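You operate a simulated robot arm through the tools that you are given. There is no shell and no other tool. Be economical: measure what you need, move in short steps, check, and stop when the job is done.

Carry out the task below with a simulated robot arm. There is one attempt and no reset: what you move stays moved.

Task
Open the foot clamp, box the white cone, slip the red cone on the blue post and clamp it. Where these are worked on the way, their far stop is far enough and under half their travel is too little: foot clamp.

The check looks at the end state, three seconds after you hand in, the way a careful person would. Anything else that was tipped, shoved, dropped, spilled or broken makes it a failure.

Robot
A 6-joint arm with a two-finger parallel gripper, fixed in place. Base frame: the origin is at the foot of the arm, x ahead of it, y to its left, z up; the work surface is at about z = 0.9. Readings come in m, degrees, newtons and seconds.
With the tool pointing down near the work surface it reaches from about 0.24 to 0.66 m from the base axis. Its first joint turns from -66.0 to 66.0 degrees. Payload 2.9 kg.
Tool frame: the origin (TCP) lies between the finger pads and is the grasp point; the fingertips stand 0.03 m ahead of it; z points along the fingers, y is the line along which they close. Largest opening 0.11 m; finger width 0.02, thickness 0.01; the body of the gripper, 0.048 by 0.112 m, starts 0.055 m behind the TCP.
Orientation is that of the tool frame in the base frame, as a unit quaternion [x, y, z, w]. With the fingers straight down and closing along the base's y, the tool's x points along the base's -x, its y along +y and its z along -z.

Tools
- The arm moves only by the tool nudge_tool. Its argument "plan" is a list of rows, each a list of 7 numbers: the turn, a rotation vector about the tool's x, y, z in degrees, then the shift along the tool's x, y, z in m, then the gripper command, from -1 (shut) to 1 (fully open), values between in proportion. In form: [[ax, ay, az, dx, dy, dz, jaw], ...]. A call has 1 to 20 rows; each row shifts and turns the commanded pose from where the row before left it, along the tool's axes as they then stand. A row lasts 0.2 s, in which the tool goes at most 0.05 m and 8.6 degrees; a call with a longer step from one row to the next is refused whole, and so is a gripper value outside its range. Where a pose cannot be reached the arm comes as near as it can. A force on the tool above 40 N (or 10 N above the force at the start of the call, whichever is more), or a blocked arm, ends the call early, and 0.2 s more pass. The fingers move at their own pace (about 0.108 m/s each) and stop on an object; they squeeze with about 26 N. The grip force told is the motor's: it shows also when the fingers shut on nothing. Time passes only in rows, and 0.2 s behind the last, so rows that do not move let the fingers close. It gives the time, the measured TCP pose, the force on the tool (base axes), the opening and the grip force at its end, in the units of the frame above (readings bear some noise), with the torque about the TCP (base axes, N m) and any sound that the robot's microphone picked up.
- Cameras (640 x 400 px; columns grow to the right, rows downward): "scene" is fixed at [0.0563, 0.4121, 1.4182]; the picture's right is [-0.92, -0.39, 0.00], its down [-0.10, 0.23, -0.97] and it looks along [0.38, -0.89, -0.25] (base axes); focal length 344 px, centre (320, 200). "wrist" rides on the gripper at [0.072, 0.017, -0.103] in the tool frame; the picture's right is [-0.23, 0.97, 0.00], its down [-0.76, -0.18, -0.62] and it looks along [-0.61, -0.14, 0.78] (tool axes); focal length 222 px, centre (320, 200). There is no depth. A picture from a camera that has moved, and an enlarged one, comes with that camera's place and axes in the base frame and with its lens.
- grab_frame(camera): a new picture of that camera. The clock stands still meanwhile.
- close_up(camera, box): a new picture of the part [left, top, right, bottom] of that camera's present view, enlarged. The clock stands still meanwhile.
- close_job(): hands the job in; it is judged then, once.

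Work in short steps. Places have to be worked out from the pictures, the camera data and where the tool is seen: move nearer, look again, correct. Check each grasp and each placing, and mend what went wrong. You have 120 turns and 64 pictures in all, those below and enlarged ones among them. Open the gripper and draw the arm clear of the work before you hand the job in, unless the task says otherwise; then end with one line.

The tools are called after "Emit:" as name(argument=value, ...) on one line, values as JSON. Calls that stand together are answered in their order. nudge_tool: Moves the arm, as the interface text tells. Its arguments: {"type":"object","properties":{"plan":{"type":"array","items":{"type":"array","items":{"type":"number"}}}},"required":["plan"]} The other tools are called the same way: grab_frame (camera) takes a picture; close_up (camera, box) takes an enlarged picture of a part of a camera's view; close_job () hands the job in.

At the start:

```text
time: 0.0
tcp_pos: [0.2625, -0.1784, 1.3374]
tcp_rot: [0.001, 1.0, -0.001, 0.001]
force: [0.1, -0.9, 0.4]
moment: [0.0, -0.03, 0.01]
grip_width: 0.1101
grasp_force: 0.1
```

scene: 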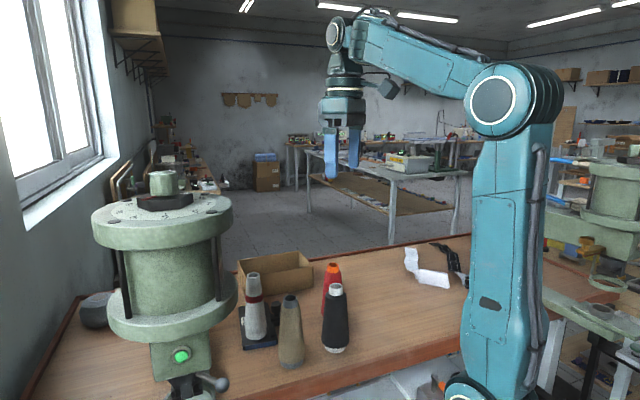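
wrist: 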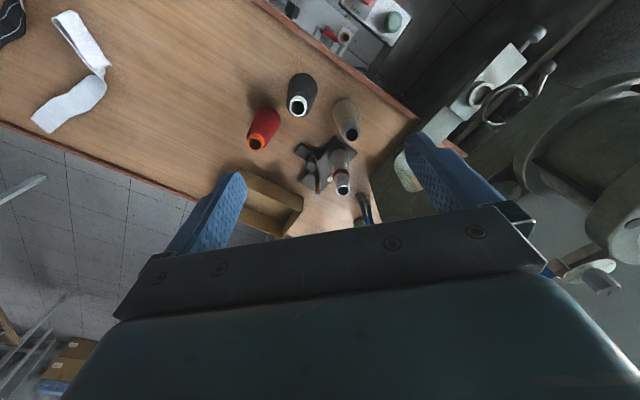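

The scene shows cones, a box and a stand with the white cone on it; I'll enlarge both views to understand the foot clamp and posts.

Emit:
close_up(camera="scene", box=[200, 230, 380, 380])

Emit:
close_up(camera="wrist", box=[220, 60, 420, 240])

```text
2.67 times, centred on (290, 305) of scene
camera zoom: at [0.0563, 0.4121, 1.4182], right [-0.92, -0.39, 0.0], down [-0.1, 0.23, -0.97], along [0.38, -0.89, -0.25], focal length 918 px, centre (400, -80)
```

zoom: 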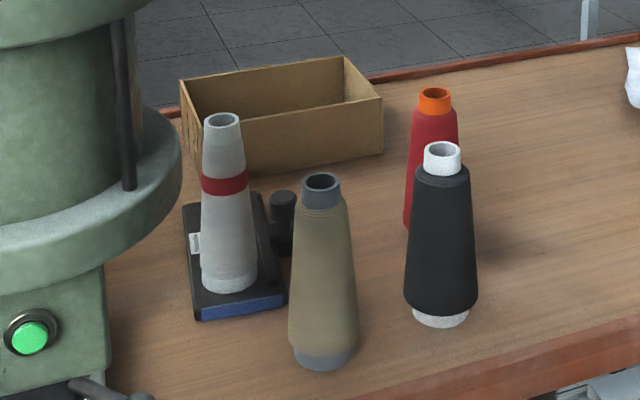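

```text
2.22 times, centred on (320, 150) of wrist
camera zoom: at [0.1907, -0.1603, 1.443], right [0.23, 0.97, 0.0], down [0.76, -0.18, 0.62], along [0.61, -0.14, -0.78], focal length 494 px, centre (320, 311)
```

zoom: 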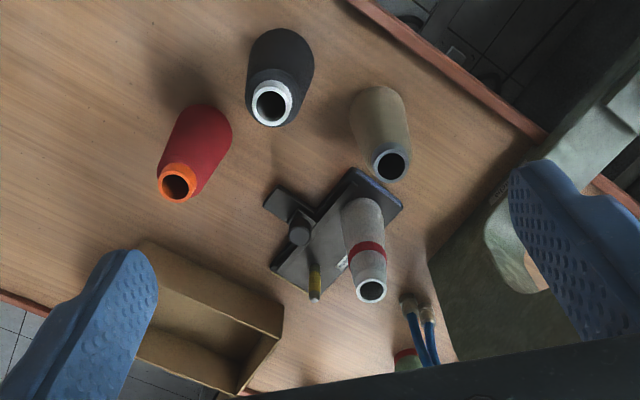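

The white cone stands on a black base plate near (0.46,-0.17) with a small yellow-tipped post and a dark knob beside it. I'll go down and forward to look closer, staying well above the cones.

Emit:
nudge_tool(plan=[[0, 0, 0, -0.02, 0, 0.03, 1], [0, 0, 0, -0.02, 0, 0.03, 1], [0, 0, 0, -0.02, 0, 0.03, 1], [0, 0, 0, -0.01, 0, 0.02, 1], [0, 0, 0, 0, 0, 0, 1]])

Emit:
grab_frame(camera="wrist")

```text
time: 1.2
tcp_pos: [0.3342, -0.1778, 1.2289]
tcp_rot: [-0.001, 1.0, -0.001, 0.001]
force: [-0.3, 0.2, -0.2]
moment: [-0.01, -0.01, -0.01]
grip_width: 0.1098
grasp_force: 0.0
```

```text
59 pictures are left
camera wrist: at [0.262, -0.1605, 1.3334], right [0.23, 0.97, 0.0], down [0.76, -0.18, 0.62], along [0.61, -0.14, -0.78], focal length 222 px, centre (320, 200)
```

wrist: 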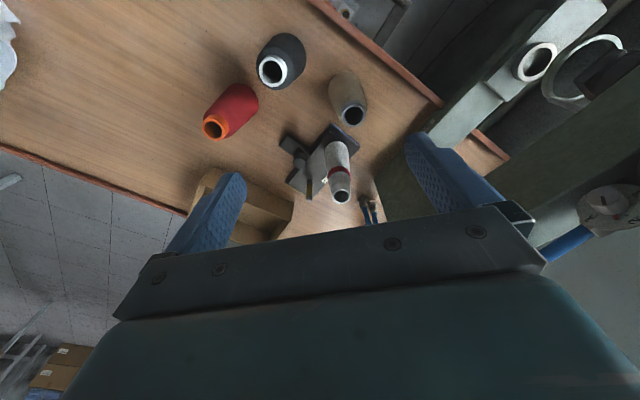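

Now I enlarge the device from here.

Emit:
close_up(camera="wrist", box=[260, 110, 390, 220])

Emit:
close_up(camera="scene", box=[230, 260, 300, 360])

```text
3.64 times, centred on (325, 165) of wrist
camera zoom: at [0.262, -0.1605, 1.3334], right [0.23, 0.97, 0.0], down [0.76, -0.18, 0.62], along [0.61, -0.14, -0.78], focal length 808 px, centre (302, 327)
```

zoom: 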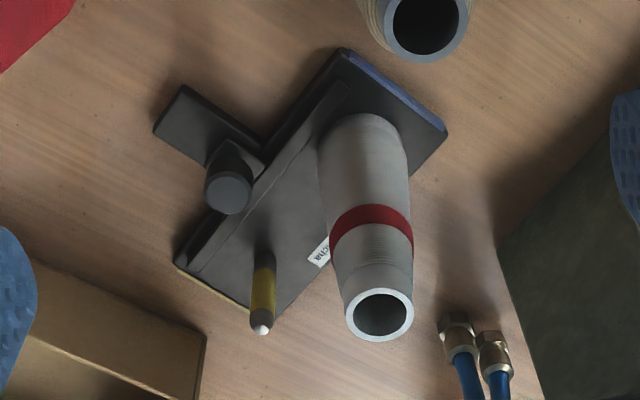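

```text
4.00 times, centred on (265, 310) of scene
camera zoom: at [0.0563, 0.4121, 1.4182], right [-0.92, -0.39, 0.0], down [-0.1, 0.23, -0.97], along [0.38, -0.89, -0.25], focal length 1378 px, centre (540, -240)
```

zoom: 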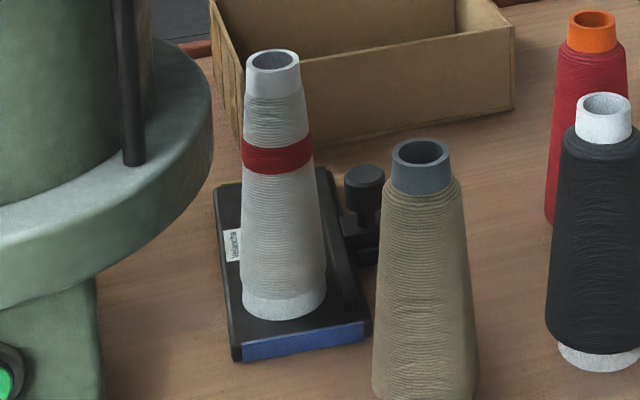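

Measured so far: plate long axis runs from (0.444,-0.149) to (0.551,-0.275), blue post under the white cone at ≈(0.472,-0.177), knob at ≈(0.455,-0.243) with top z≈0.96, riding on a rail perpendicular to the plate. I'll turn the tool 65° and come over the knob with the gripper body clear of the white cone, then look.

Emit:
nudge_tool(plan=[[0, 0, -8.125, 0, 0, 0, 1], [0, 0, -8.125, 0, 0, 0, 1], [0, 0, -8.125, 0, 0, 0, 1], [0, 0, -8.125, 0, 0, 0, 1], [0, 0, -8.125, 0, 0, 0, 1], [0, 0, -8.125, 0, 0, 0, 1], [0, 0, -8.125, 0, 0, 0, 1], [0, 0, -8.125, 0, 0, 0, 1], [0, 0, 0, 0.002, -0.034, 0.01, 1], [0, 0, 0, 0.002, -0.034, 0.01, 1], [0, 0, 0, 0.002, -0.034, 0.02, 1], [0, 0, 0, 0.002, -0.035, 0.02, 1], [0, 0, 0, 0, 0, 0, 0.3]])

Emit:
grab_frame(camera="wrist")

Emit:
grab_frame(camera="scene")

```text
time: 4.0
tcp_pos: [0.4549, -0.243, 1.1674]
tcp_rot: [-0.537, 0.843, -0.001, 0.0]
force: [1.0, 0.1, -1.1]
moment: [-0.02, -0.04, -0.01]
grip_width: 0.0713
grasp_force: 0.0
```

```text
56 pictures are left
camera wrist: at [0.4085, -0.3013, 1.2724], right [-0.79, 0.62, 0.0], down [0.48, 0.62, 0.62], along [0.39, 0.49, -0.78], focal length 222 px, centre (320, 200)
```

wrist: 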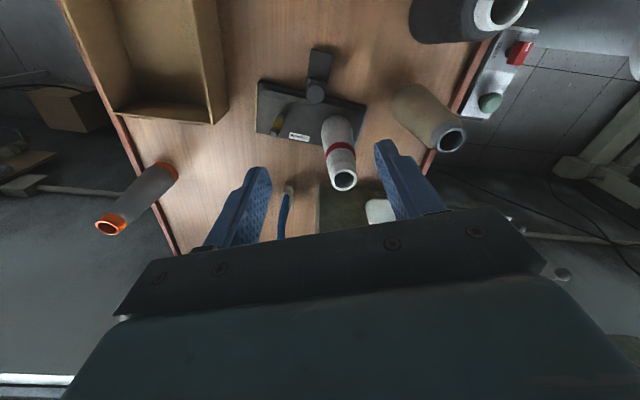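

```text
55 pictures are left
```

scene: 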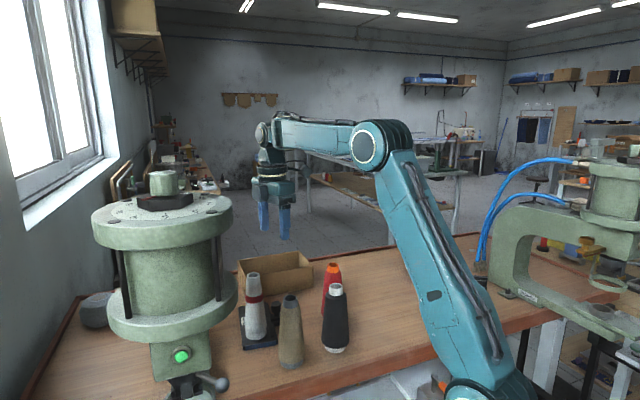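

Knob and rail are in view; enlarge to refine the knob position and see the clamp bar.

Emit:
close_up(camera="wrist", box=[240, 40, 380, 200])

```text
2.50 times, centred on (310, 120) of wrist
camera zoom: at [0.4085, -0.3013, 1.2724], right [-0.79, 0.62, 0.0], down [0.48, 0.62, 0.62], along [0.39, 0.49, -0.78], focal length 555 px, centre (345, 400)
```

zoom: 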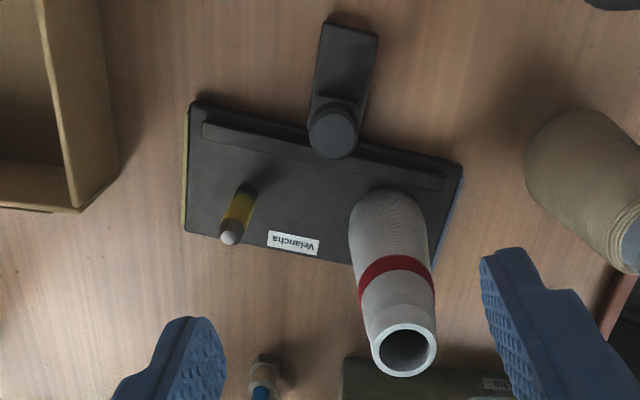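

Refined knob centre ≈(0.458,-0.246), top z≈0.96. I descend with a narrowed jaw to z≈0.967 so the tips straddle the knob.

Emit:
nudge_tool(plan=[[0, 0, 0, 0.0015, -0.004, 0.03, -0.05], [0, 0, 0, 0, 0, 0.04, -0.05], [0, 0, 0, 0, 0, 0.04, -0.05], [0, 0, 0, 0, 0, 0.03, -0.05], [0, 0, 0, 0, 0, 0.02, -0.05], [0, 0, 0, 0, 0, 0, -0.05]])

Emit:
grab_frame(camera="wrist")

Emit:
close_up(camera="scene", box=[200, 200, 380, 380])

```text
time: 5.4
tcp_pos: [0.4564, -0.2462, 1.008]
tcp_rot: [-0.536, 0.844, -0.001, 0.0]
force: [-0.5, 0.4, -0.2]
moment: [-0.01, 0.0, 0.0]
grip_width: 0.0524
grasp_force: 0.1
```

```text
53 pictures are left
camera wrist: at [0.411, -0.3045, 1.1134], right [-0.79, 0.62, 0.0], down [0.48, 0.62, 0.62], along [0.39, 0.49, -0.78], focal length 222 px, centre (320, 200)
```

wrist: 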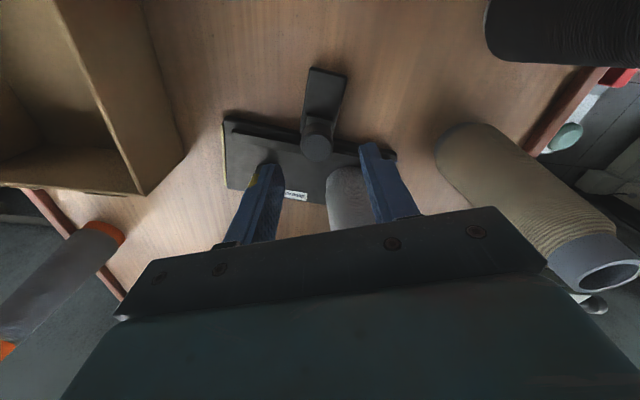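

```text
2.22 times, centred on (290, 290) of scene
camera zoom: at [0.0563, 0.4121, 1.4182], right [-0.92, -0.39, 0.0], down [-0.1, 0.23, -0.97], along [0.38, -0.89, -0.25], focal length 765 px, centre (387, 0)
```

zoom: 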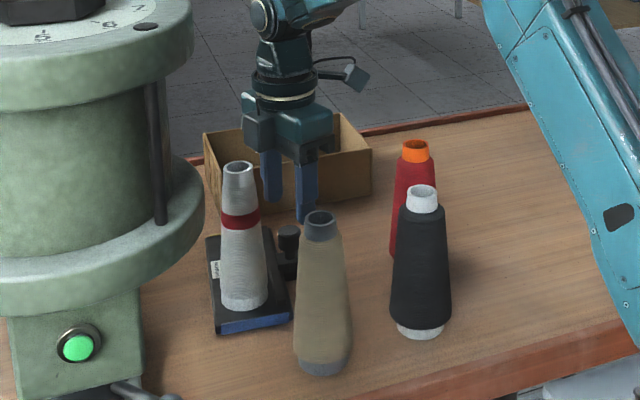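

Alignment with the knob is good (knob ≈(0.458,-0.248)). Descend the last 4 cm and close.

Emit:
nudge_tool(plan=[[0, 0, 0, 0.001, -0.002, 0.02, -0.05], [0, 0, 0, 0, 0, 0.021, -0.05], [0, 0, 0, 0, 0, 0, -0.05], [0, 0, 0, 0, 0, 0, -1], [0, 0, 0, 0, 0, 0, -1], [0, 0, 0, 0, 0, 0, -1]])

Emit:
grab_frame(camera="wrist")

```text
time: 6.8
tcp_pos: [0.4588, -0.2478, 0.9676]
tcp_rot: [-0.537, 0.844, -0.001, 0.0]
force: [3.2, -5.3, -0.4]
moment: [-0.07, 0.11, -0.08]
grip_width: 0.0248
grasp_force: 26.4
```

```text
51 pictures are left
camera wrist: at [0.4123, -0.3067, 1.0726], right [-0.79, 0.62, 0.0], down [0.48, 0.62, 0.62], along [0.39, 0.49, -0.78], focal length 222 px, centre (320, 200)
```

wrist: 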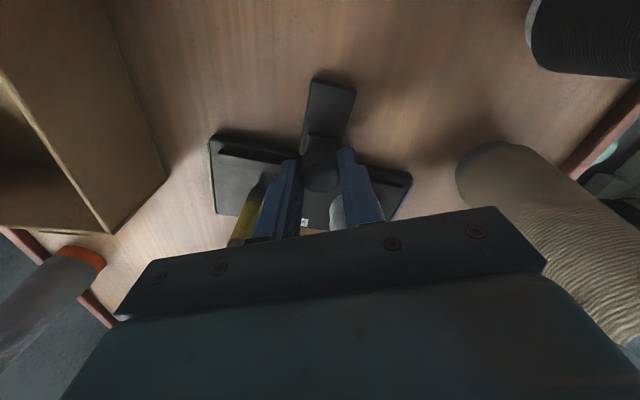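

The knob is held (25 mm wide). I drag it outward along the rail in small steps.

Emit:
nudge_tool(plan=[[0, 0, 0, 0.0046, 0.0021, 0, -1], [0, 0, 0, 0.0046, 0.0021, 0, -1], [0, 0, 0, 0.0046, 0.0021, 0, -1], [0, 0, 0, 0.0046, 0.0021, 0, -1], [0, 0, 0, 0, 0, 0, -1]])

Emit:
grab_frame(camera="wrist")

```text
time: 8.0
tcp_pos: [0.4422, -0.2615, 0.9674]
tcp_rot: [-0.537, 0.844, -0.001, 0.0]
force: [2.3, -1.7, 3.9]
moment: [0.17, 0.11, -0.06]
grip_width: 0.0245
grasp_force: 25.7
```

```text
50 pictures are left
camera wrist: at [0.3971, -0.3195, 1.0726], right [-0.79, 0.62, 0.0], down [0.48, 0.62, 0.62], along [0.39, 0.49, -0.78], focal length 222 px, centre (320, 200)
```

wrist: 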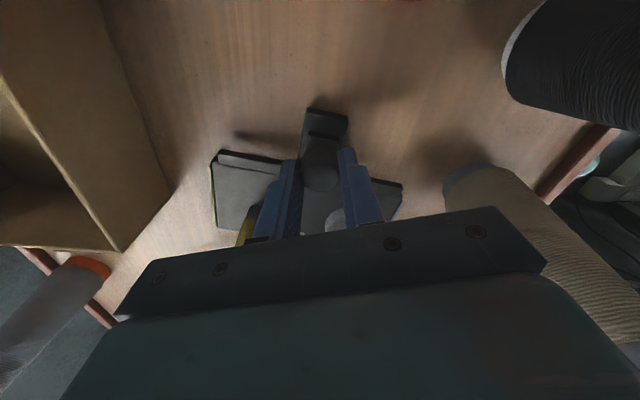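

The slide moved ~21 mm with the knob. Continue outward to the stop.

Emit:
nudge_tool(plan=[[0, 0, 0, 0.0028, 0.0013, 0, -1], [0, 0, 0, 0.0028, 0.0013, 0, -1], [0, 0, 0, 0.0028, 0.0013, 0, -1], [0, 0, 0, 0.0028, 0.0013, 0, -1], [0, 0, 0, 0.0028, 0.0013, 0, -1], [0, 0, 0, 0, 0, 0, -1]])

Emit:
grab_frame(camera="wrist")

```text
time: 9.4
tcp_pos: [0.4314, -0.2711, 0.9672]
tcp_rot: [-0.538, 0.843, -0.001, 0.001]
force: [9.6, 8.3, -1.1]
moment: [-0.1, 0.12, 0.09]
grip_width: 0.025
grasp_force: 25.7
```

```text
49 pictures are left
camera wrist: at [0.386, -0.3286, 1.0724], right [-0.79, 0.62, 0.0], down [0.48, 0.62, 0.62], along [0.39, 0.49, -0.78], focal length 222 px, centre (320, 200)
```

wrist: 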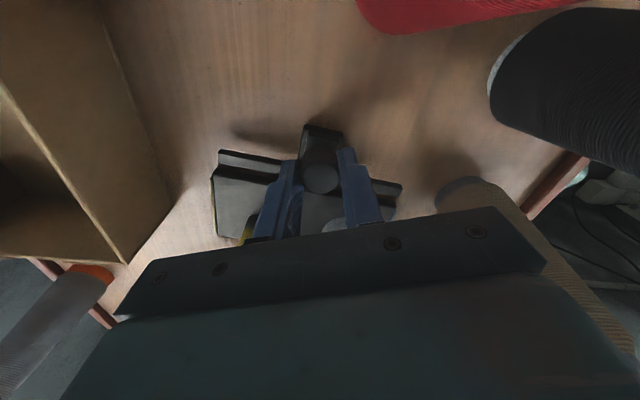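

Resistance of ~13 N suggests the stop is reached after 36 mm; a small extra push confirms, then I release.

Emit:
nudge_tool(plan=[[0, 0, 0, 0.0018, 0.0008, 0, -1], [0, 0, 0, 0, 0, 0, -1]])

```text
time: 10.0
tcp_pos: [0.4293, -0.2726, 0.967]
tcp_rot: [-0.537, 0.843, -0.001, 0.0]
force: [9.0, 9.0, 4.2]
moment: [0.37, -0.04, -0.01]
grip_width: 0.025
grasp_force: 26.0
```

Force stays constant (fingers slipping at the stop). Release and rise straight up to see the result.

Emit:
nudge_tool(plan=[[0, 0, 0, 0, 0, 0, -0.05], [0, 0, 0, 0, 0, 0, -0.05], [0, 0, 0, 0, 0, -0.04, -0.05], [0, 0, 0, 0, 0, -0.05, -0.05], [0, 0, 0, 0, 0, -0.05, -0.05], [0, 0, 0, 0, 0, -0.04, -0.05], [0, 0, 0, 0, 0, 0, -0.05]])

Emit:
grab_frame(camera="wrist")

```text
time: 11.6
tcp_pos: [0.4291, -0.2727, 1.1483]
tcp_rot: [-0.537, 0.844, -0.001, 0.0]
force: [0.5, 0.5, -0.2]
moment: [0.0, 0.0, 0.02]
grip_width: 0.0522
grasp_force: 0.1
```

```text
48 pictures are left
camera wrist: at [0.3834, -0.3301, 1.2522], right [-0.79, 0.62, 0.0], down [0.48, 0.62, 0.62], along [0.39, 0.49, -0.78], focal length 222 px, centre (320, 200)
```

wrist: 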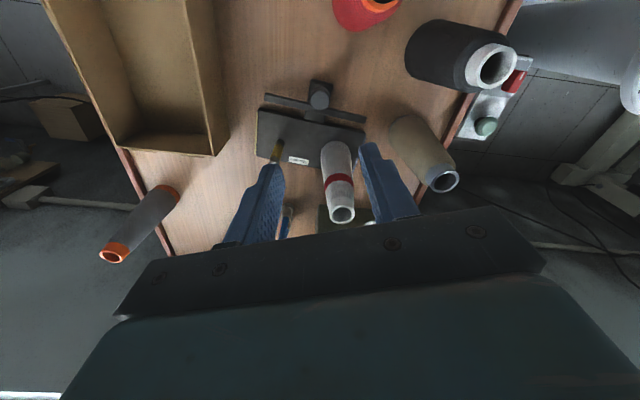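

The bar now stands clear of the plate: clamp open. Before going to the white cone I want to see how near the green machine is, so I rise and tilt the camera up to look toward +y.

Emit:
nudge_tool(plan=[[0, 0, 0, 0, 0, -0.04, -0.05], [0, 0, 0, 0, 0, -0.04, -0.05], [0, -8, 0, 0, 0, 0, -0.05], [0, -8, 0, 0, 0, 0, -0.05], [0, -8, 0, 0, 0, 0, -0.05], [0, -8, 0, 0, 0, 0, -0.05], [0, -5, 0, 0, 0, 0, -0.05], [0, 0, 0, 0, 0, 0, -0.05]])

Emit:
grab_frame(camera="wrist")

```text
time: 13.4
tcp_pos: [0.4195, -0.2625, 1.2112]
tcp_rot: [-0.524, 0.827, 0.112, 0.171]
force: [-0.3, 0.0, -1.1]
moment: [0.01, 0.02, -0.02]
grip_width: 0.0524
grasp_force: 0.0
out of reach, approached as far as the arm can: row 3, 6, 7
```

```text
47 pictures are left
camera wrist: at [0.3595, -0.3526, 1.2795], right [-0.79, 0.6, 0.1], down [0.36, 0.33, 0.88], along [0.5, 0.73, -0.47], focal length 222 px, centre (320, 200)
```

wrist: 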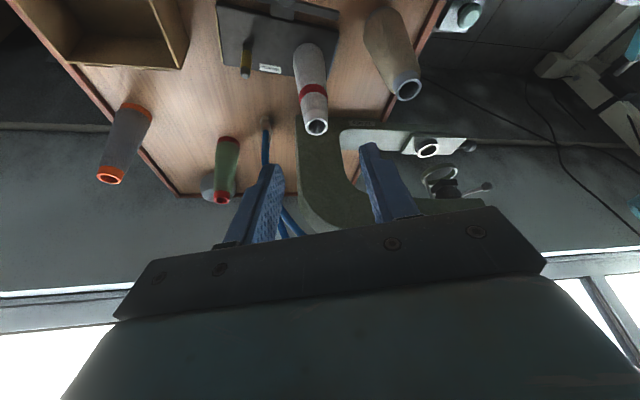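

The C-frame column stands at about y>-0.1, x>0.5, so the white cone is freely accessible. I straighten the tool and go above the white cone at ≈(0.473,-0.176).

Emit:
nudge_tool(plan=[[0, 8, 0, 0, 0, 0, 0.27], [0, 8, 0, 0, 0, 0, 0.27], [0, 8, 0, 0, 0, 0, 0.27], [0, 8, 0, 0, 0, 0, 0.27], [0, 5, 0, 0, 0, 0, 0.27], [0, 0, 0, -0.035, 0, 0.02, 0.27], [0, 0, 0, -0.035, 0.001, 0.03, 0.27], [0, 0, 0, -0.0365, 0, 0.03, 0.27], [0, 0, 0, 0, 0, 0, 0.27]])

Emit:
grab_frame(camera="wrist")

Emit:
close_up(camera="scene", box=[200, 180, 380, 360])

```text
time: 15.4
tcp_pos: [0.4778, -0.168, 1.1344]
tcp_rot: [-0.536, 0.843, 0.013, -0.044]
force: [-0.2, 0.4, 0.3]
moment: [0.0, 0.03, 0.02]
grip_width: 0.0699
grasp_force: 0.0
out of reach, approached as far as the arm can: row 3, 4, 5, 8
```

```text
46 pictures are left
camera wrist: at [0.4421, -0.2227, 1.2452], right [-0.78, 0.62, 0.05], down [0.54, 0.63, 0.56], along [0.31, 0.47, -0.83], focal length 222 px, centre (320, 200)
```

wrist: 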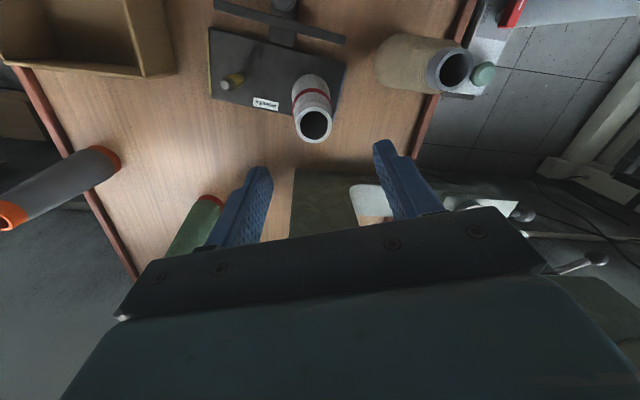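

```text
2.22 times, centred on (290, 270) of scene
camera zoom: at [0.0563, 0.4122, 1.4182], right [-0.92, -0.39, 0.0], down [-0.1, 0.23, -0.97], along [0.38, -0.89, -0.25], focal length 765 px, centre (387, 44)
```

zoom: 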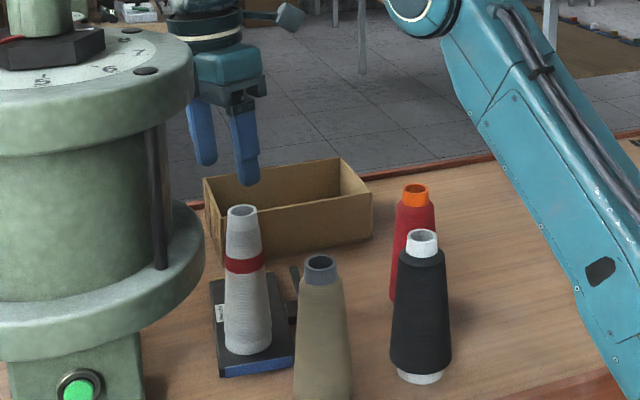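

The tool picked up a ~5° tilt because of the unreachable rows; I correct that and re-centre on the cone at ≈(0.472,-0.177).

Emit:
nudge_tool(plan=[[3.96, -3.43, 0, 0, 0, 0, 0.27], [0, 0, 0, 0.0107, 0.0016, 0, 0.27], [0, 0, 0, 0, 0, 0, 0.27]])

Emit:
close_up(camera="wrist", box=[200, 0, 480, 220])

```text
time: 16.2
tcp_pos: [0.4866, -0.181, 1.1504]
tcp_rot: [-0.537, 0.844, 0.0, -0.001]
force: [0.2, -0.9, 0.7]
moment: [-0.02, 0.01, 0.0]
grip_width: 0.0701
grasp_force: 0.0
out of reach, approached as far as the arm can: row 1
```

```text
1.82 times, centred on (340, 110) of wrist
camera zoom: at [0.4415, -0.2399, 1.256], right [-0.79, 0.62, 0.0], down [0.48, 0.61, 0.62], along [0.38, 0.49, -0.78], focal length 404 px, centre (284, 364)
```

zoom: 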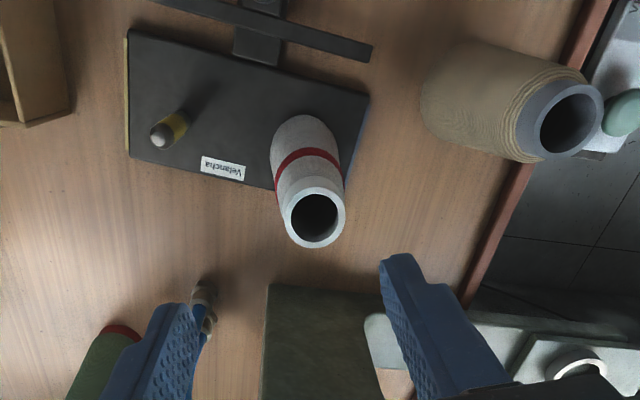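

Tool is straight again; cone top ≈(0.470,-0.178). I correct by 17 mm and descend in steps so the fingers straddle the cone neck.

Emit:
nudge_tool(plan=[[0, 0, 0, 0.0043, 0.0163, 0, 0.27], [0, 0, 0, 0, 0, 0.03, 0.27], [0, 0, 0, 0, 0, 0.03, 0.27], [0, 0, 0, 0, 0, 0.02, 0.27], [0, 0, 0, 0, 0, 0, 0.27]])

Emit:
grab_frame(camera="wrist")

Emit:
close_up(camera="scene", box=[200, 180, 380, 360])

```text
time: 17.4
tcp_pos: [0.517, -0.1959, 1.115]
tcp_rot: [-0.537, 0.843, -0.001, -0.001]
force: [-1.3, -0.3, 0.2]
moment: [0.02, 0.02, 0.0]
grip_width: 0.0698
grasp_force: 0.1
out of reach, approached as far as the arm can: row 1, 2, 3, 4
```

```text
43 pictures are left
camera wrist: at [0.4708, -0.254, 1.2203], right [-0.79, 0.62, 0.0], down [0.48, 0.62, 0.62], along [0.39, 0.49, -0.78], focal length 222 px, centre (320, 200)
```

wrist: 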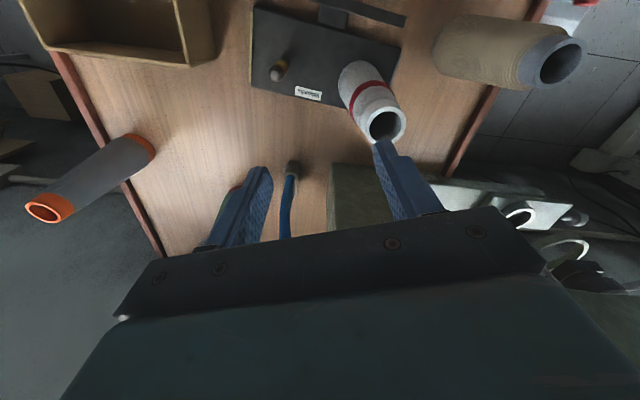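

```text
2.22 times, centred on (290, 270) of scene
camera zoom: at [0.0563, 0.4121, 1.4182], right [-0.92, -0.39, 0.0], down [-0.1, 0.23, -0.97], along [0.38, -0.89, -0.25], focal length 765 px, centre (387, 44)
```

zoom: 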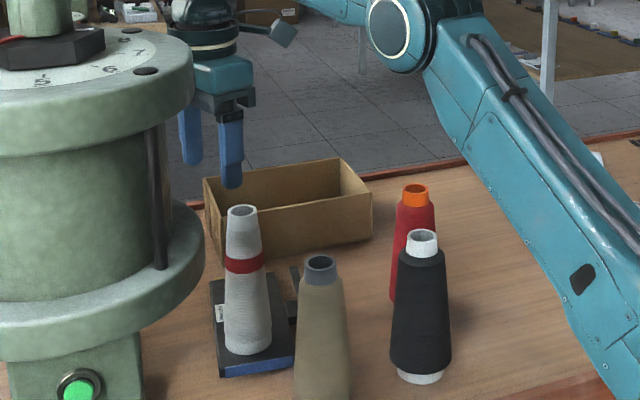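

The arm drifts off and reports out of reach, likely a joint limit after that tilt at this yaw. I rise, turn back toward yaw 0 and pull in, then approach the cone from there.

Emit:
nudge_tool(plan=[[0, 0, 0, 0, 0, -0.04, 0.27], [0, 0, 0, 0, 0, -0.04, 0.27], [0, 0, 8.125, 0, 0, 0, 0.27], [0, 0, 8.125, 0, 0, 0, 0.27], [0, 0, 8.125, 0, 0, 0, 0.27], [0, 0, 8.125, 0, 0, 0, 0.27], [0, 0, 8.125, 0, 0, 0, 0.27], [0, 0, 8.125, 0, 0, 0, 0.27], [0, 0, 8.125, 0, 0, 0, 0.27], [0, 0, 8.125, 0, 0, 0, 0.27], [0, 0, 0, 0, 0, 0, 0.27]])

```text
time: 19.8
tcp_pos: [0.5154, -0.1957, 1.1961]
tcp_rot: [0.001, 1.0, -0.002, 0.001]
force: [-0.7, 0.5, 0.4]
moment: [0.04, -0.02, 0.01]
grip_width: 0.0697
grasp_force: 0.0
```

Now yaw 0 and reachable. Move to (0.470,-0.178), z≈1.12 above the cone.

Emit:
nudge_tool(plan=[[0, 0, 0, 0.0227, 0.009, 0, 0.27], [0, 0, 0, 0.0227, 0.0087, 0.02, 0.27], [0, 0, 0, 0, 0, 0.03, 0.27], [0, 0, 0, 0, 0, 0.026, 0.27], [0, 0, 0, 0, 0, 0, 0.27]])

Emit:
grab_frame(camera="wrist")

```text
time: 21.0
tcp_pos: [0.4706, -0.1781, 1.1188]
tcp_rot: [0.001, 1.0, -0.001, 0.001]
force: [1.0, -0.5, 0.6]
moment: [0.02, 0.01, -0.03]
grip_width: 0.07
grasp_force: 0.0
```

```text
41 pictures are left
camera wrist: at [0.3984, -0.1608, 1.2236], right [0.23, 0.97, 0.0], down [0.76, -0.18, 0.63], along [0.61, -0.14, -0.78], focal length 222 px, centre (320, 200)
```

wrist: 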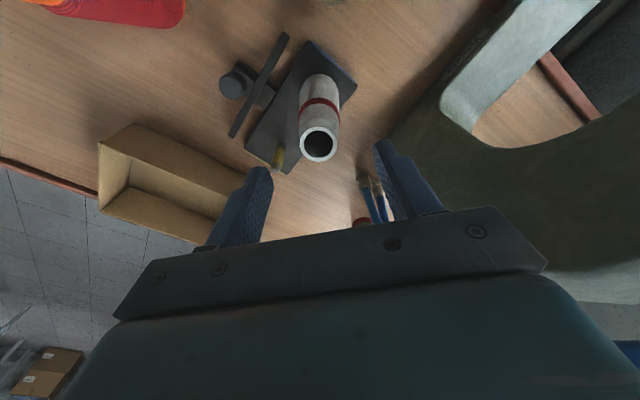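

Cone top measured at ≈(0.473,-0.179). Descend to z≈1.02 around the neck and close.

Emit:
nudge_tool(plan=[[0, 0, 0, -0.002, -0.001, 0.03, 0.27], [0, 0, 0, 0, 0, 0.03, 0.27], [0, 0, 0, 0, 0, 0.02, 0.27], [0, 0, 0, 0, 0, 0.02, 0.27], [0, 0, 0, 0, 0, 0, 0.27]])

Emit:
grab_frame(camera="wrist")

Emit:
close_up(camera="scene", box=[200, 200, 360, 360])

```text
time: 22.2
tcp_pos: [0.4729, -0.1797, 1.0208]
tcp_rot: [0.0, 1.0, -0.001, 0.002]
force: [-0.2, 0.6, -0.3]
moment: [-0.01, 0.02, 0.0]
grip_width: 0.0699
grasp_force: 0.0
```

```text
40 pictures are left
camera wrist: at [0.4007, -0.162, 1.1244], right [0.23, 0.97, 0.0], down [0.76, -0.18, 0.63], along [0.61, -0.14, -0.78], focal length 222 px, centre (320, 200)
```

wrist: 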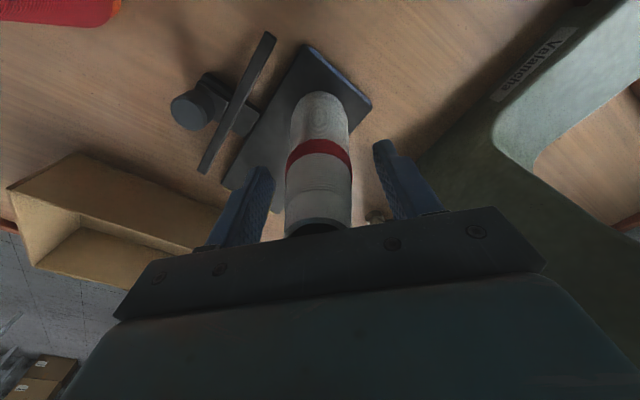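

```text
2.50 times, centred on (280, 280) of scene
camera zoom: at [0.0563, 0.4121, 1.4182], right [-0.92, -0.39, 0.0], down [-0.1, 0.23, -0.97], along [0.38, -0.89, -0.25], focal length 861 px, centre (420, 0)
```

zoom: 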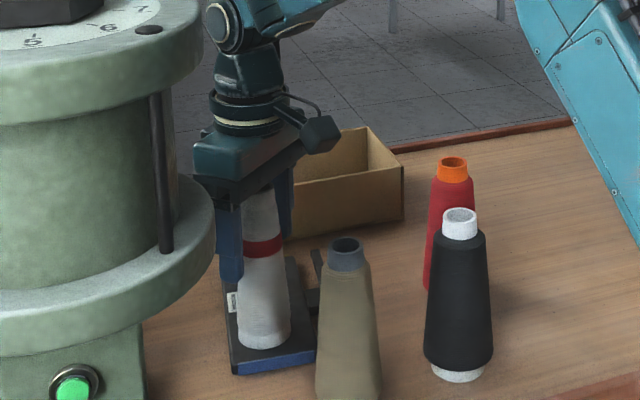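

Fingers straddle the cone around the red band. Close and then lift slowly.

Emit:
nudge_tool(plan=[[0, 0, 0, 0, 0, 0, 0], [0, 0, 0, 0, 0, 0, -1], [0, 0, 0, 0, 0, 0, -1], [0, 0, 0, 0, 0, 0, -1]])

Emit:
nudge_tool(plan=[[0, 0, 0, 0, 0, -0.01, -1], [0, 0, 0, 0, 0, -0.01, -1], [0, 0, 0, 0, 0, -0.02, -1], [0, 0, 0, 0, 0, 0, -1]])

Emit:
close_up(camera="scene", box=[200, 200, 360, 360])

```text
time: 23.2
tcp_pos: [0.4733, -0.1806, 1.0214]
tcp_rot: [0.0, 1.0, -0.001, 0.0]
force: [0.4, 0.1, 0.4]
moment: [0.01, 0.0, -0.04]
grip_width: 0.0388
grasp_force: 25.8
```

```text
time: 24.2
tcp_pos: [0.4726, -0.1789, 1.0608]
tcp_rot: [0.0, 1.0, -0.002, 0.0]
force: [0.2, 0.1, -0.3]
moment: [0.01, 0.02, 0.01]
grip_width: 0.0387
grasp_force: 25.8
```

```text
2.50 times, centred on (280, 280) of scene
camera zoom: at [0.0563, 0.4121, 1.4182], right [-0.92, -0.39, 0.0], down [-0.1, 0.23, -0.97], along [0.38, -0.89, -0.25], focal length 861 px, centre (420, 0)
```

zoom: 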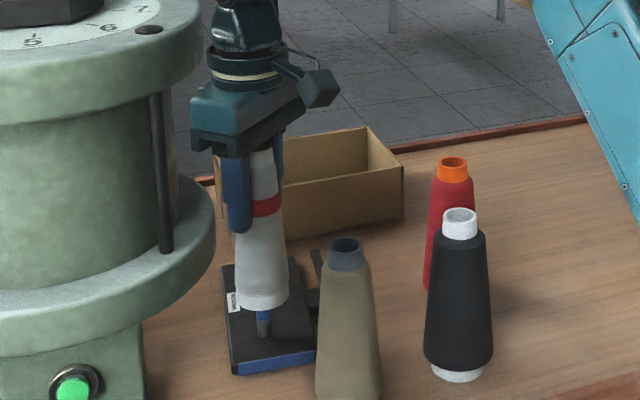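

The cone comes free and the blue post is visible. Lift well above the posts and move partway toward the box, then look.

Emit:
nudge_tool(plan=[[0, 0, 0, 0, 0, -0.04, -1], [0, 0, 0, 0, 0, -0.04, -1], [0, 0, 0, 0, 0, -0.02, -1], [0, 0, 0, 0, -0.04, 0, -1], [0, 0, 0, 0, -0.04, 0, -1], [0, 0, 0, 0, -0.04, 0, -1], [0, 0, 0, 0, 0, 0, -1]])

Emit:
grab_frame(camera="wrist")

Emit:
close_up(camera="scene", box=[200, 180, 380, 360])

```text
time: 25.8
tcp_pos: [0.4708, -0.2999, 1.1608]
tcp_rot: [-0.001, 1.0, -0.001, 0.002]
force: [0.8, -0.2, -1.5]
moment: [-0.03, -0.01, 0.02]
grip_width: 0.0388
grasp_force: 25.9
```

```text
37 pictures are left
camera wrist: at [0.3997, -0.2827, 1.2652], right [0.23, 0.97, 0.0], down [0.76, -0.18, 0.63], along [0.61, -0.14, -0.78], focal length 222 px, centre (320, 200)
```

wrist: 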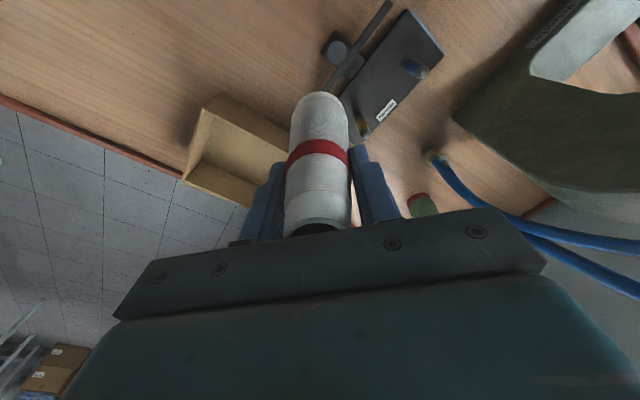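

```text
2.22 times, centred on (290, 270) of scene
camera zoom: at [0.0563, 0.4121, 1.4182], right [-0.92, -0.39, 0.0], down [-0.1, 0.23, -0.97], along [0.38, -0.89, -0.25], focal length 765 px, centre (387, 44)
```

zoom: 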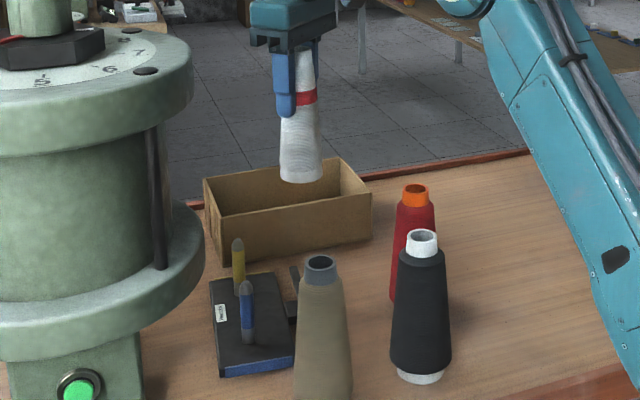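

Box measured: near corner (0.443,-0.446), ~0.20×0.135 m, walls ~0.067 high; its near interior lies around r≈0.675. I try moving above (0.515,-0.44) at height to test the reach.

Emit:
nudge_tool(plan=[[0, 0, 0, -0.0112, -0.035, 0, -1], [0, 0, 0, -0.0112, -0.035, 0, -1], [0, 0, 0, -0.0112, -0.035, 0, -1], [0, 0, 0, -0.0112, -0.035, 0, -1], [0, 0, 0, 0, 0, 0, -1]])

Emit:
grab_frame(camera="wrist")

Emit:
close_up(camera="scene", box=[200, 180, 380, 360])

```text
time: 27.0
tcp_pos: [0.4842, -0.3862, 1.1483]
tcp_rot: [0.001, 1.0, 0.0, 0.002]
force: [0.1, -0.1, 0.2]
moment: [-0.03, -0.01, 0.0]
grip_width: 0.0383
grasp_force: 26.0
out of reach, approached as far as the arm can: row 2, 3, 4
```

```text
35 pictures are left
camera wrist: at [0.4119, -0.3671, 1.2534], right [0.23, 0.97, 0.0], down [0.76, -0.18, 0.63], along [0.61, -0.14, -0.78], focal length 222 px, centre (320, 200)
```

wrist: 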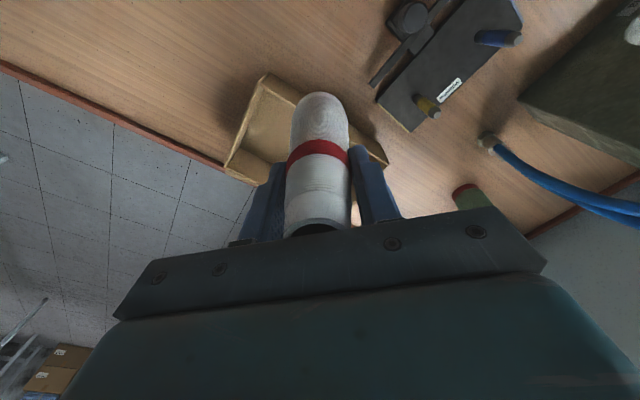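

```text
2.22 times, centred on (290, 270) of scene
camera zoom: at [0.0563, 0.4121, 1.4182], right [-0.92, -0.39, 0.0], down [-0.1, 0.23, -0.97], along [0.38, -0.89, -0.25], focal length 765 px, centre (387, 44)
```

zoom: 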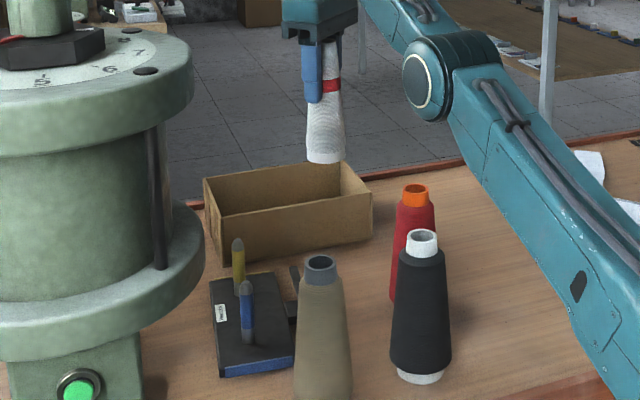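

Vertical reach here is only ~0.62 m; tilting the tool ~12° outward will gain what is needed. I tilt and then move over the box interior while lowering a little.

Emit:
nudge_tool(plan=[[3.9, -4.56, 0, 0, 0, 0, -1], [3.9, -4.56, 0, 0, 0, 0, -1], [0, 0, 0, -0.006, -0.0152, 0.02, -1], [0, 0, 0, -0.006, -0.0152, 0.02, -1], [0, 0, 0, -0.006, -0.0152, 0.02, -1], [0, 0, 0, 0, 0, 0, -1]])

Emit:
grab_frame(camera="wrist")

Emit:
close_up(camera="scene", box=[200, 180, 380, 360])

```text
time: 28.4
tcp_pos: [0.5113, -0.4387, 1.1002]
tcp_rot: [-0.001, 0.994, -0.07, 0.081]
force: [-0.3, -0.3, -0.4]
moment: [-0.01, 0.02, 0.03]
grip_width: 0.0387
grasp_force: 25.9
```

```text
33 pictures are left
camera wrist: at [0.4237, -0.4069, 1.1878], right [0.23, 0.97, -0.1], down [0.65, -0.08, 0.76], along [0.72, -0.24, -0.65], focal length 222 px, centre (320, 200)
```

wrist: 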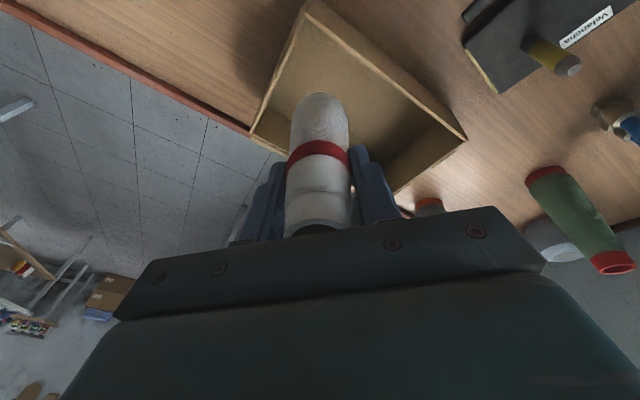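

```text
2.22 times, centred on (290, 270) of scene
camera zoom: at [0.0563, 0.4121, 1.4182], right [-0.92, -0.39, 0.0], down [-0.1, 0.23, -0.97], along [0.38, -0.89, -0.25], focal length 765 px, centre (387, 44)
```

zoom: 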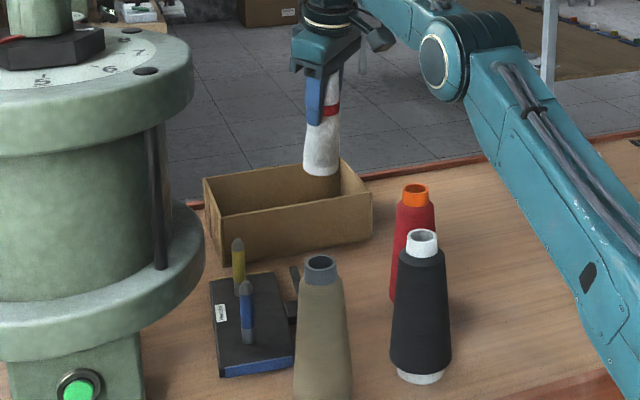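

The cone base hangs above the box interior (~(0.526,-0.452)). Lower vertically until it touches the floor.

Emit:
nudge_tool(plan=[[0, 0, 0, 0.0032, 0.0027, 0.0196, -1], [0, 0, 0, 0.0032, 0.0027, 0.0196, -1], [0, 0, 0, 0.0032, 0.0027, 0.0196, -1], [0, 0, 0, 0.0024, 0.002, 0.0147, -1], [0, 0, 0, 0, 0, 0, -1]])

Emit:
grab_frame(camera="wrist")

Emit:
close_up(camera="scene", box=[200, 180, 380, 360])

```text
time: 29.6
tcp_pos: [0.511, -0.4385, 1.0247]
tcp_rot: [0.0, 0.994, -0.068, 0.081]
force: [-0.1, 0.4, 0.0]
moment: [-0.02, 0.0, 0.0]
grip_width: 0.0387
grasp_force: 26.2
```

```text
31 pictures are left
camera wrist: at [0.4235, -0.4073, 1.1137], right [0.24, 0.97, -0.1], down [0.65, -0.08, 0.76], along [0.72, -0.24, -0.65], focal length 222 px, centre (320, 200)
```

wrist: 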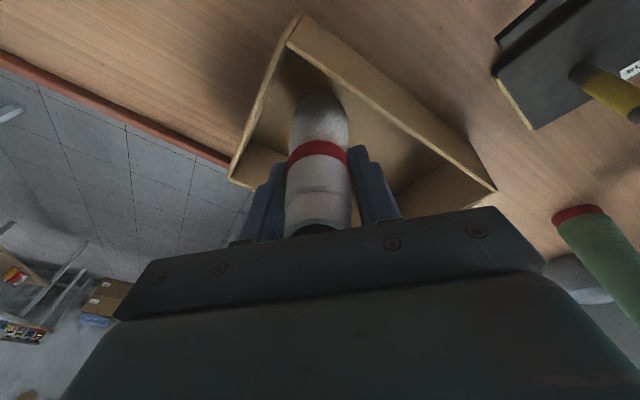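

```text
2.22 times, centred on (290, 270) of scene
camera zoom: at [0.0563, 0.4121, 1.4182], right [-0.92, -0.39, 0.0], down [-0.1, 0.23, -0.97], along [0.38, -0.89, -0.25], focal length 765 px, centre (387, 44)
```

zoom: 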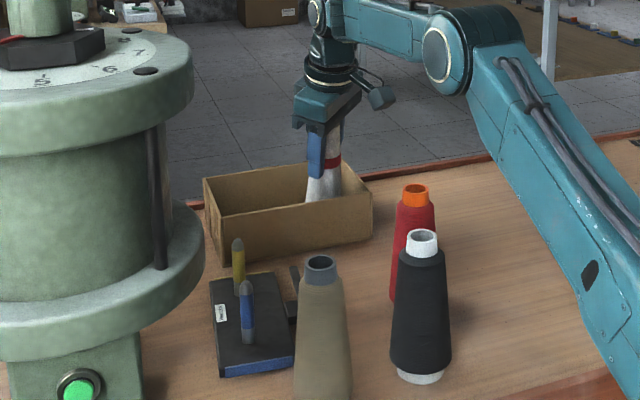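

Cone is inside the box. Ease down in small steps to contact.

Emit:
nudge_tool(plan=[[0, 0, 0, 0.0013, 0.0011, 0.0078, -1], [0, 0, 0, 0.0008, 0.0007, 0.0049, -1], [0, 0, 0, 0.0005, 0.0004, 0.0029, -1], [0, 0, 0, 0.0005, 0.0004, 0.0029, -1], [0, 0, 0, 0.0005, 0.0004, 0.0029, -1], [0, 0, 0, 0, 0, 0, -1]])

```text
time: 30.9
tcp_pos: [0.513, -0.4398, 1.0138]
tcp_rot: [0.0, 0.993, -0.076, 0.089]
force: [-1.2, -1.0, 2.3]
moment: [0.0, 0.01, -0.01]
grip_width: 0.0387
grasp_force: 25.8
stopped in row 6: the force on the tool passed its limit at 40 N (the readings are from after the stop); the commanded pose is now the measured one
```

Contact with the floor. Open the gripper and see how the cone settles.

Emit:
nudge_tool(plan=[[0, 0, 0, 0, 0, 0, -0.2], [0, 0, 0, 0, 0, 0, 0.4], [0, 0, 0, 0, 0, 0, 0.4], [0, 0, 0, 0, 0, 0, 0.4]])

Emit:
grab_frame(camera="wrist")

Emit:
close_up(camera="scene", box=[200, 180, 380, 360])

```text
time: 31.9
tcp_pos: [0.5125, -0.4403, 1.013]
tcp_rot: [0.0, 0.993, -0.076, 0.088]
force: [0.4, 0.2, 0.2]
moment: [0.03, 0.03, 0.02]
grip_width: 0.077
grasp_force: 0.1
```

```text
29 pictures are left
camera wrist: at [0.4242, -0.4081, 1.0993], right [0.24, 0.97, -0.11], down [0.64, -0.07, 0.77], along [0.73, -0.25, -0.63], focal length 222 px, centre (320, 200)
```

wrist: 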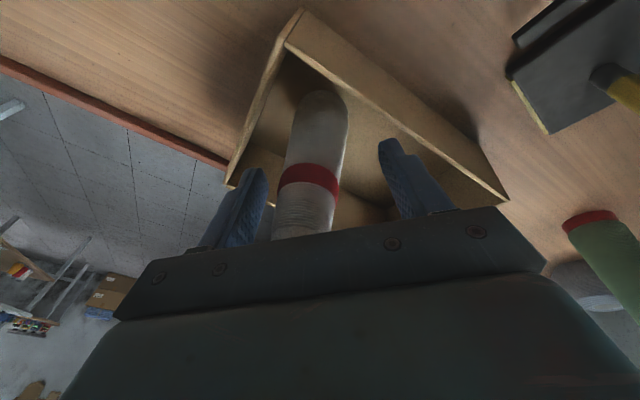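

```text
2.22 times, centred on (290, 270) of scene
camera zoom: at [0.0563, 0.4121, 1.4182], right [-0.92, -0.39, 0.0], down [-0.1, 0.23, -0.97], along [0.38, -0.89, -0.25], focal length 765 px, centre (387, 44)
```

zoom: 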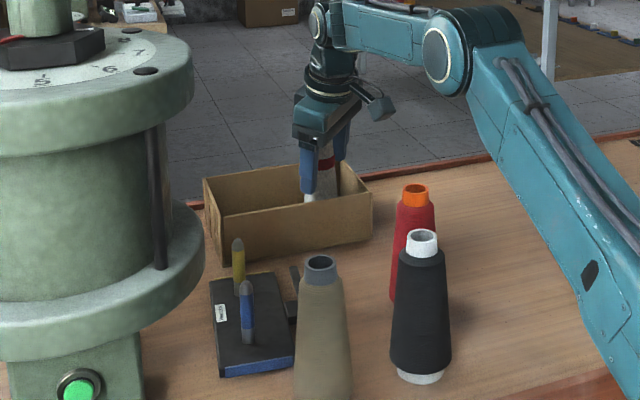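

The cone stands upright in the box. Open fully, retract along the tool axis, straighten.

Emit:
nudge_tool(plan=[[0, 0, 0, 0, 0, 0, 0.8], [0, 0, 0, 0, 0, -0.02, 0.8], [0, 0, 0, 0, 0, -0.04, 0.8], [0, 0, 0, 0, 0, -0.04, 0.8], [0, 0, 0, 0, 0, -0.04, 0.8], [-4.32, 5.0, 0, 0.02, 0.02, 0, 0.8], [-4.33, 5.0, 0, 0.02, 0.02, 0, 0.8], [0, 0, 0, 0.03, 0.02, -0.02, 0.8], [0, 0, 0, 0, 0, 0, 0.8]])

Emit:
grab_frame(camera="wrist")

Emit:
close_up(camera="scene", box=[200, 180, 380, 360])

```text
time: 33.9
tcp_pos: [0.4189, -0.3594, 1.1583]
tcp_rot: [0.001, 1.0, -0.001, 0.001]
force: [-0.3, 0.2, -1.5]
moment: [0.02, 0.0, 0.0]
grip_width: 0.0987
grasp_force: 0.0
```

```text
27 pictures are left
camera wrist: at [0.3464, -0.3414, 1.2631], right [0.23, 0.97, 0.0], down [0.76, -0.18, 0.62], along [0.61, -0.14, -0.78], focal length 222 px, centre (320, 200)
```

wrist: 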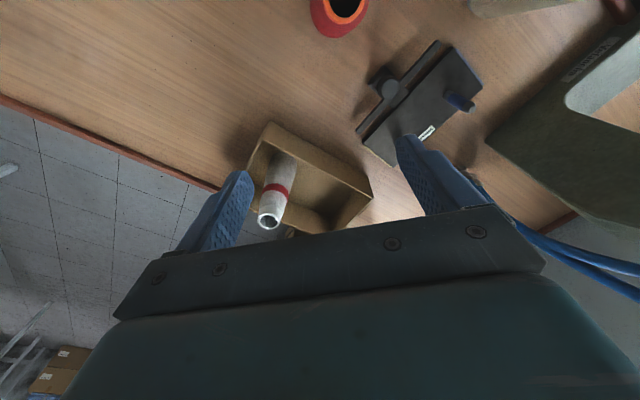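

```text
2.22 times, centred on (290, 270) of scene
camera zoom: at [0.0563, 0.4121, 1.4182], right [-0.92, -0.39, 0.0], down [-0.1, 0.23, -0.97], along [0.38, -0.89, -0.25], focal length 765 px, centre (387, 44)
```

zoom: 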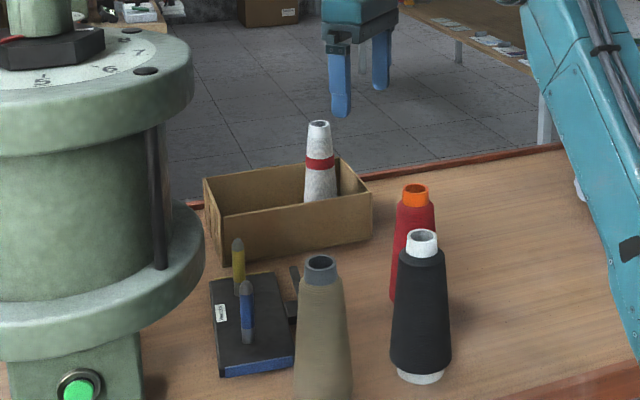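

White cone stands in the box. Now the red cone at ≈(0.335,-0.319), top z≈1.045: go above it and look.

Emit:
nudge_tool(plan=[[0, 0, 0, 0.028, 0.013, 0, 0.27], [0, 0, 0, 0.028, 0.013, 0, 0.27], [0, 0, 0, 0.028, 0.014, 0.02, 0.27], [0, 0, 0, 0, 0, 0.02, 0.27], [0, 0, 0, 0, 0, 0, 0.27]])

Emit:
grab_frame(camera="wrist")

```text
time: 35.1
tcp_pos: [0.3351, -0.319, 1.1186]
tcp_rot: [0.001, 1.0, -0.001, 0.001]
force: [-0.6, 0.3, -0.9]
moment: [0.02, 0.0, 0.03]
grip_width: 0.0702
grasp_force: 0.0
```

```text
25 pictures are left
camera wrist: at [0.2627, -0.3017, 1.2223], right [0.23, 0.97, 0.0], down [0.76, -0.18, 0.63], along [0.61, -0.14, -0.78], focal length 222 px, centre (320, 200)
```

wrist: 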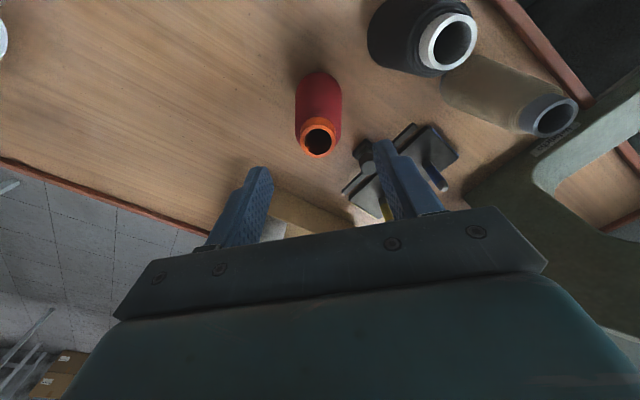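

Red cone top ≈(0.338,-0.320), aligned. Descend to z≈1.003 and close.

Emit:
nudge_tool(plan=[[0, 0, 0, -0.003, -0.001, 0.03, 0.27], [0, 0, 0, 0, 0, 0.03, 0.27], [0, 0, 0, 0, 0, 0.03, 0.27], [0, 0, 0, 0, 0, 0.0255, 0.27], [0, 0, 0, 0, 0, 0, 0.27]])

Emit:
grab_frame(camera="wrist")

```text
time: 36.3
tcp_pos: [0.3378, -0.3208, 1.0024]
tcp_rot: [0.001, 1.0, -0.001, 0.002]
force: [1.2, -0.1, -0.5]
moment: [-0.02, 0.0, -0.02]
grip_width: 0.0699
grasp_force: 0.0
```

```text
24 pictures are left
camera wrist: at [0.2659, -0.3033, 1.1066], right [0.23, 0.97, 0.0], down [0.76, -0.18, 0.63], along [0.61, -0.14, -0.78], focal length 222 px, centre (320, 200)
```

wrist: 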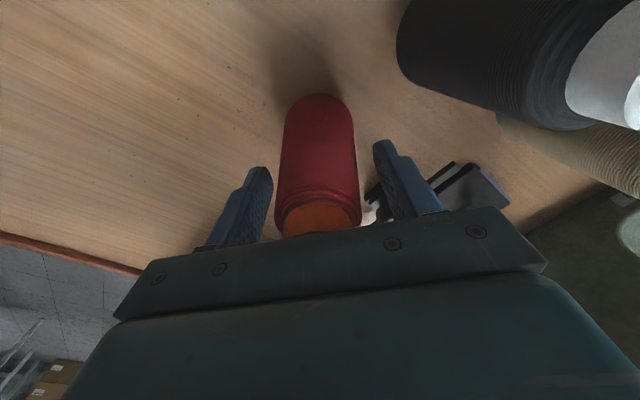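

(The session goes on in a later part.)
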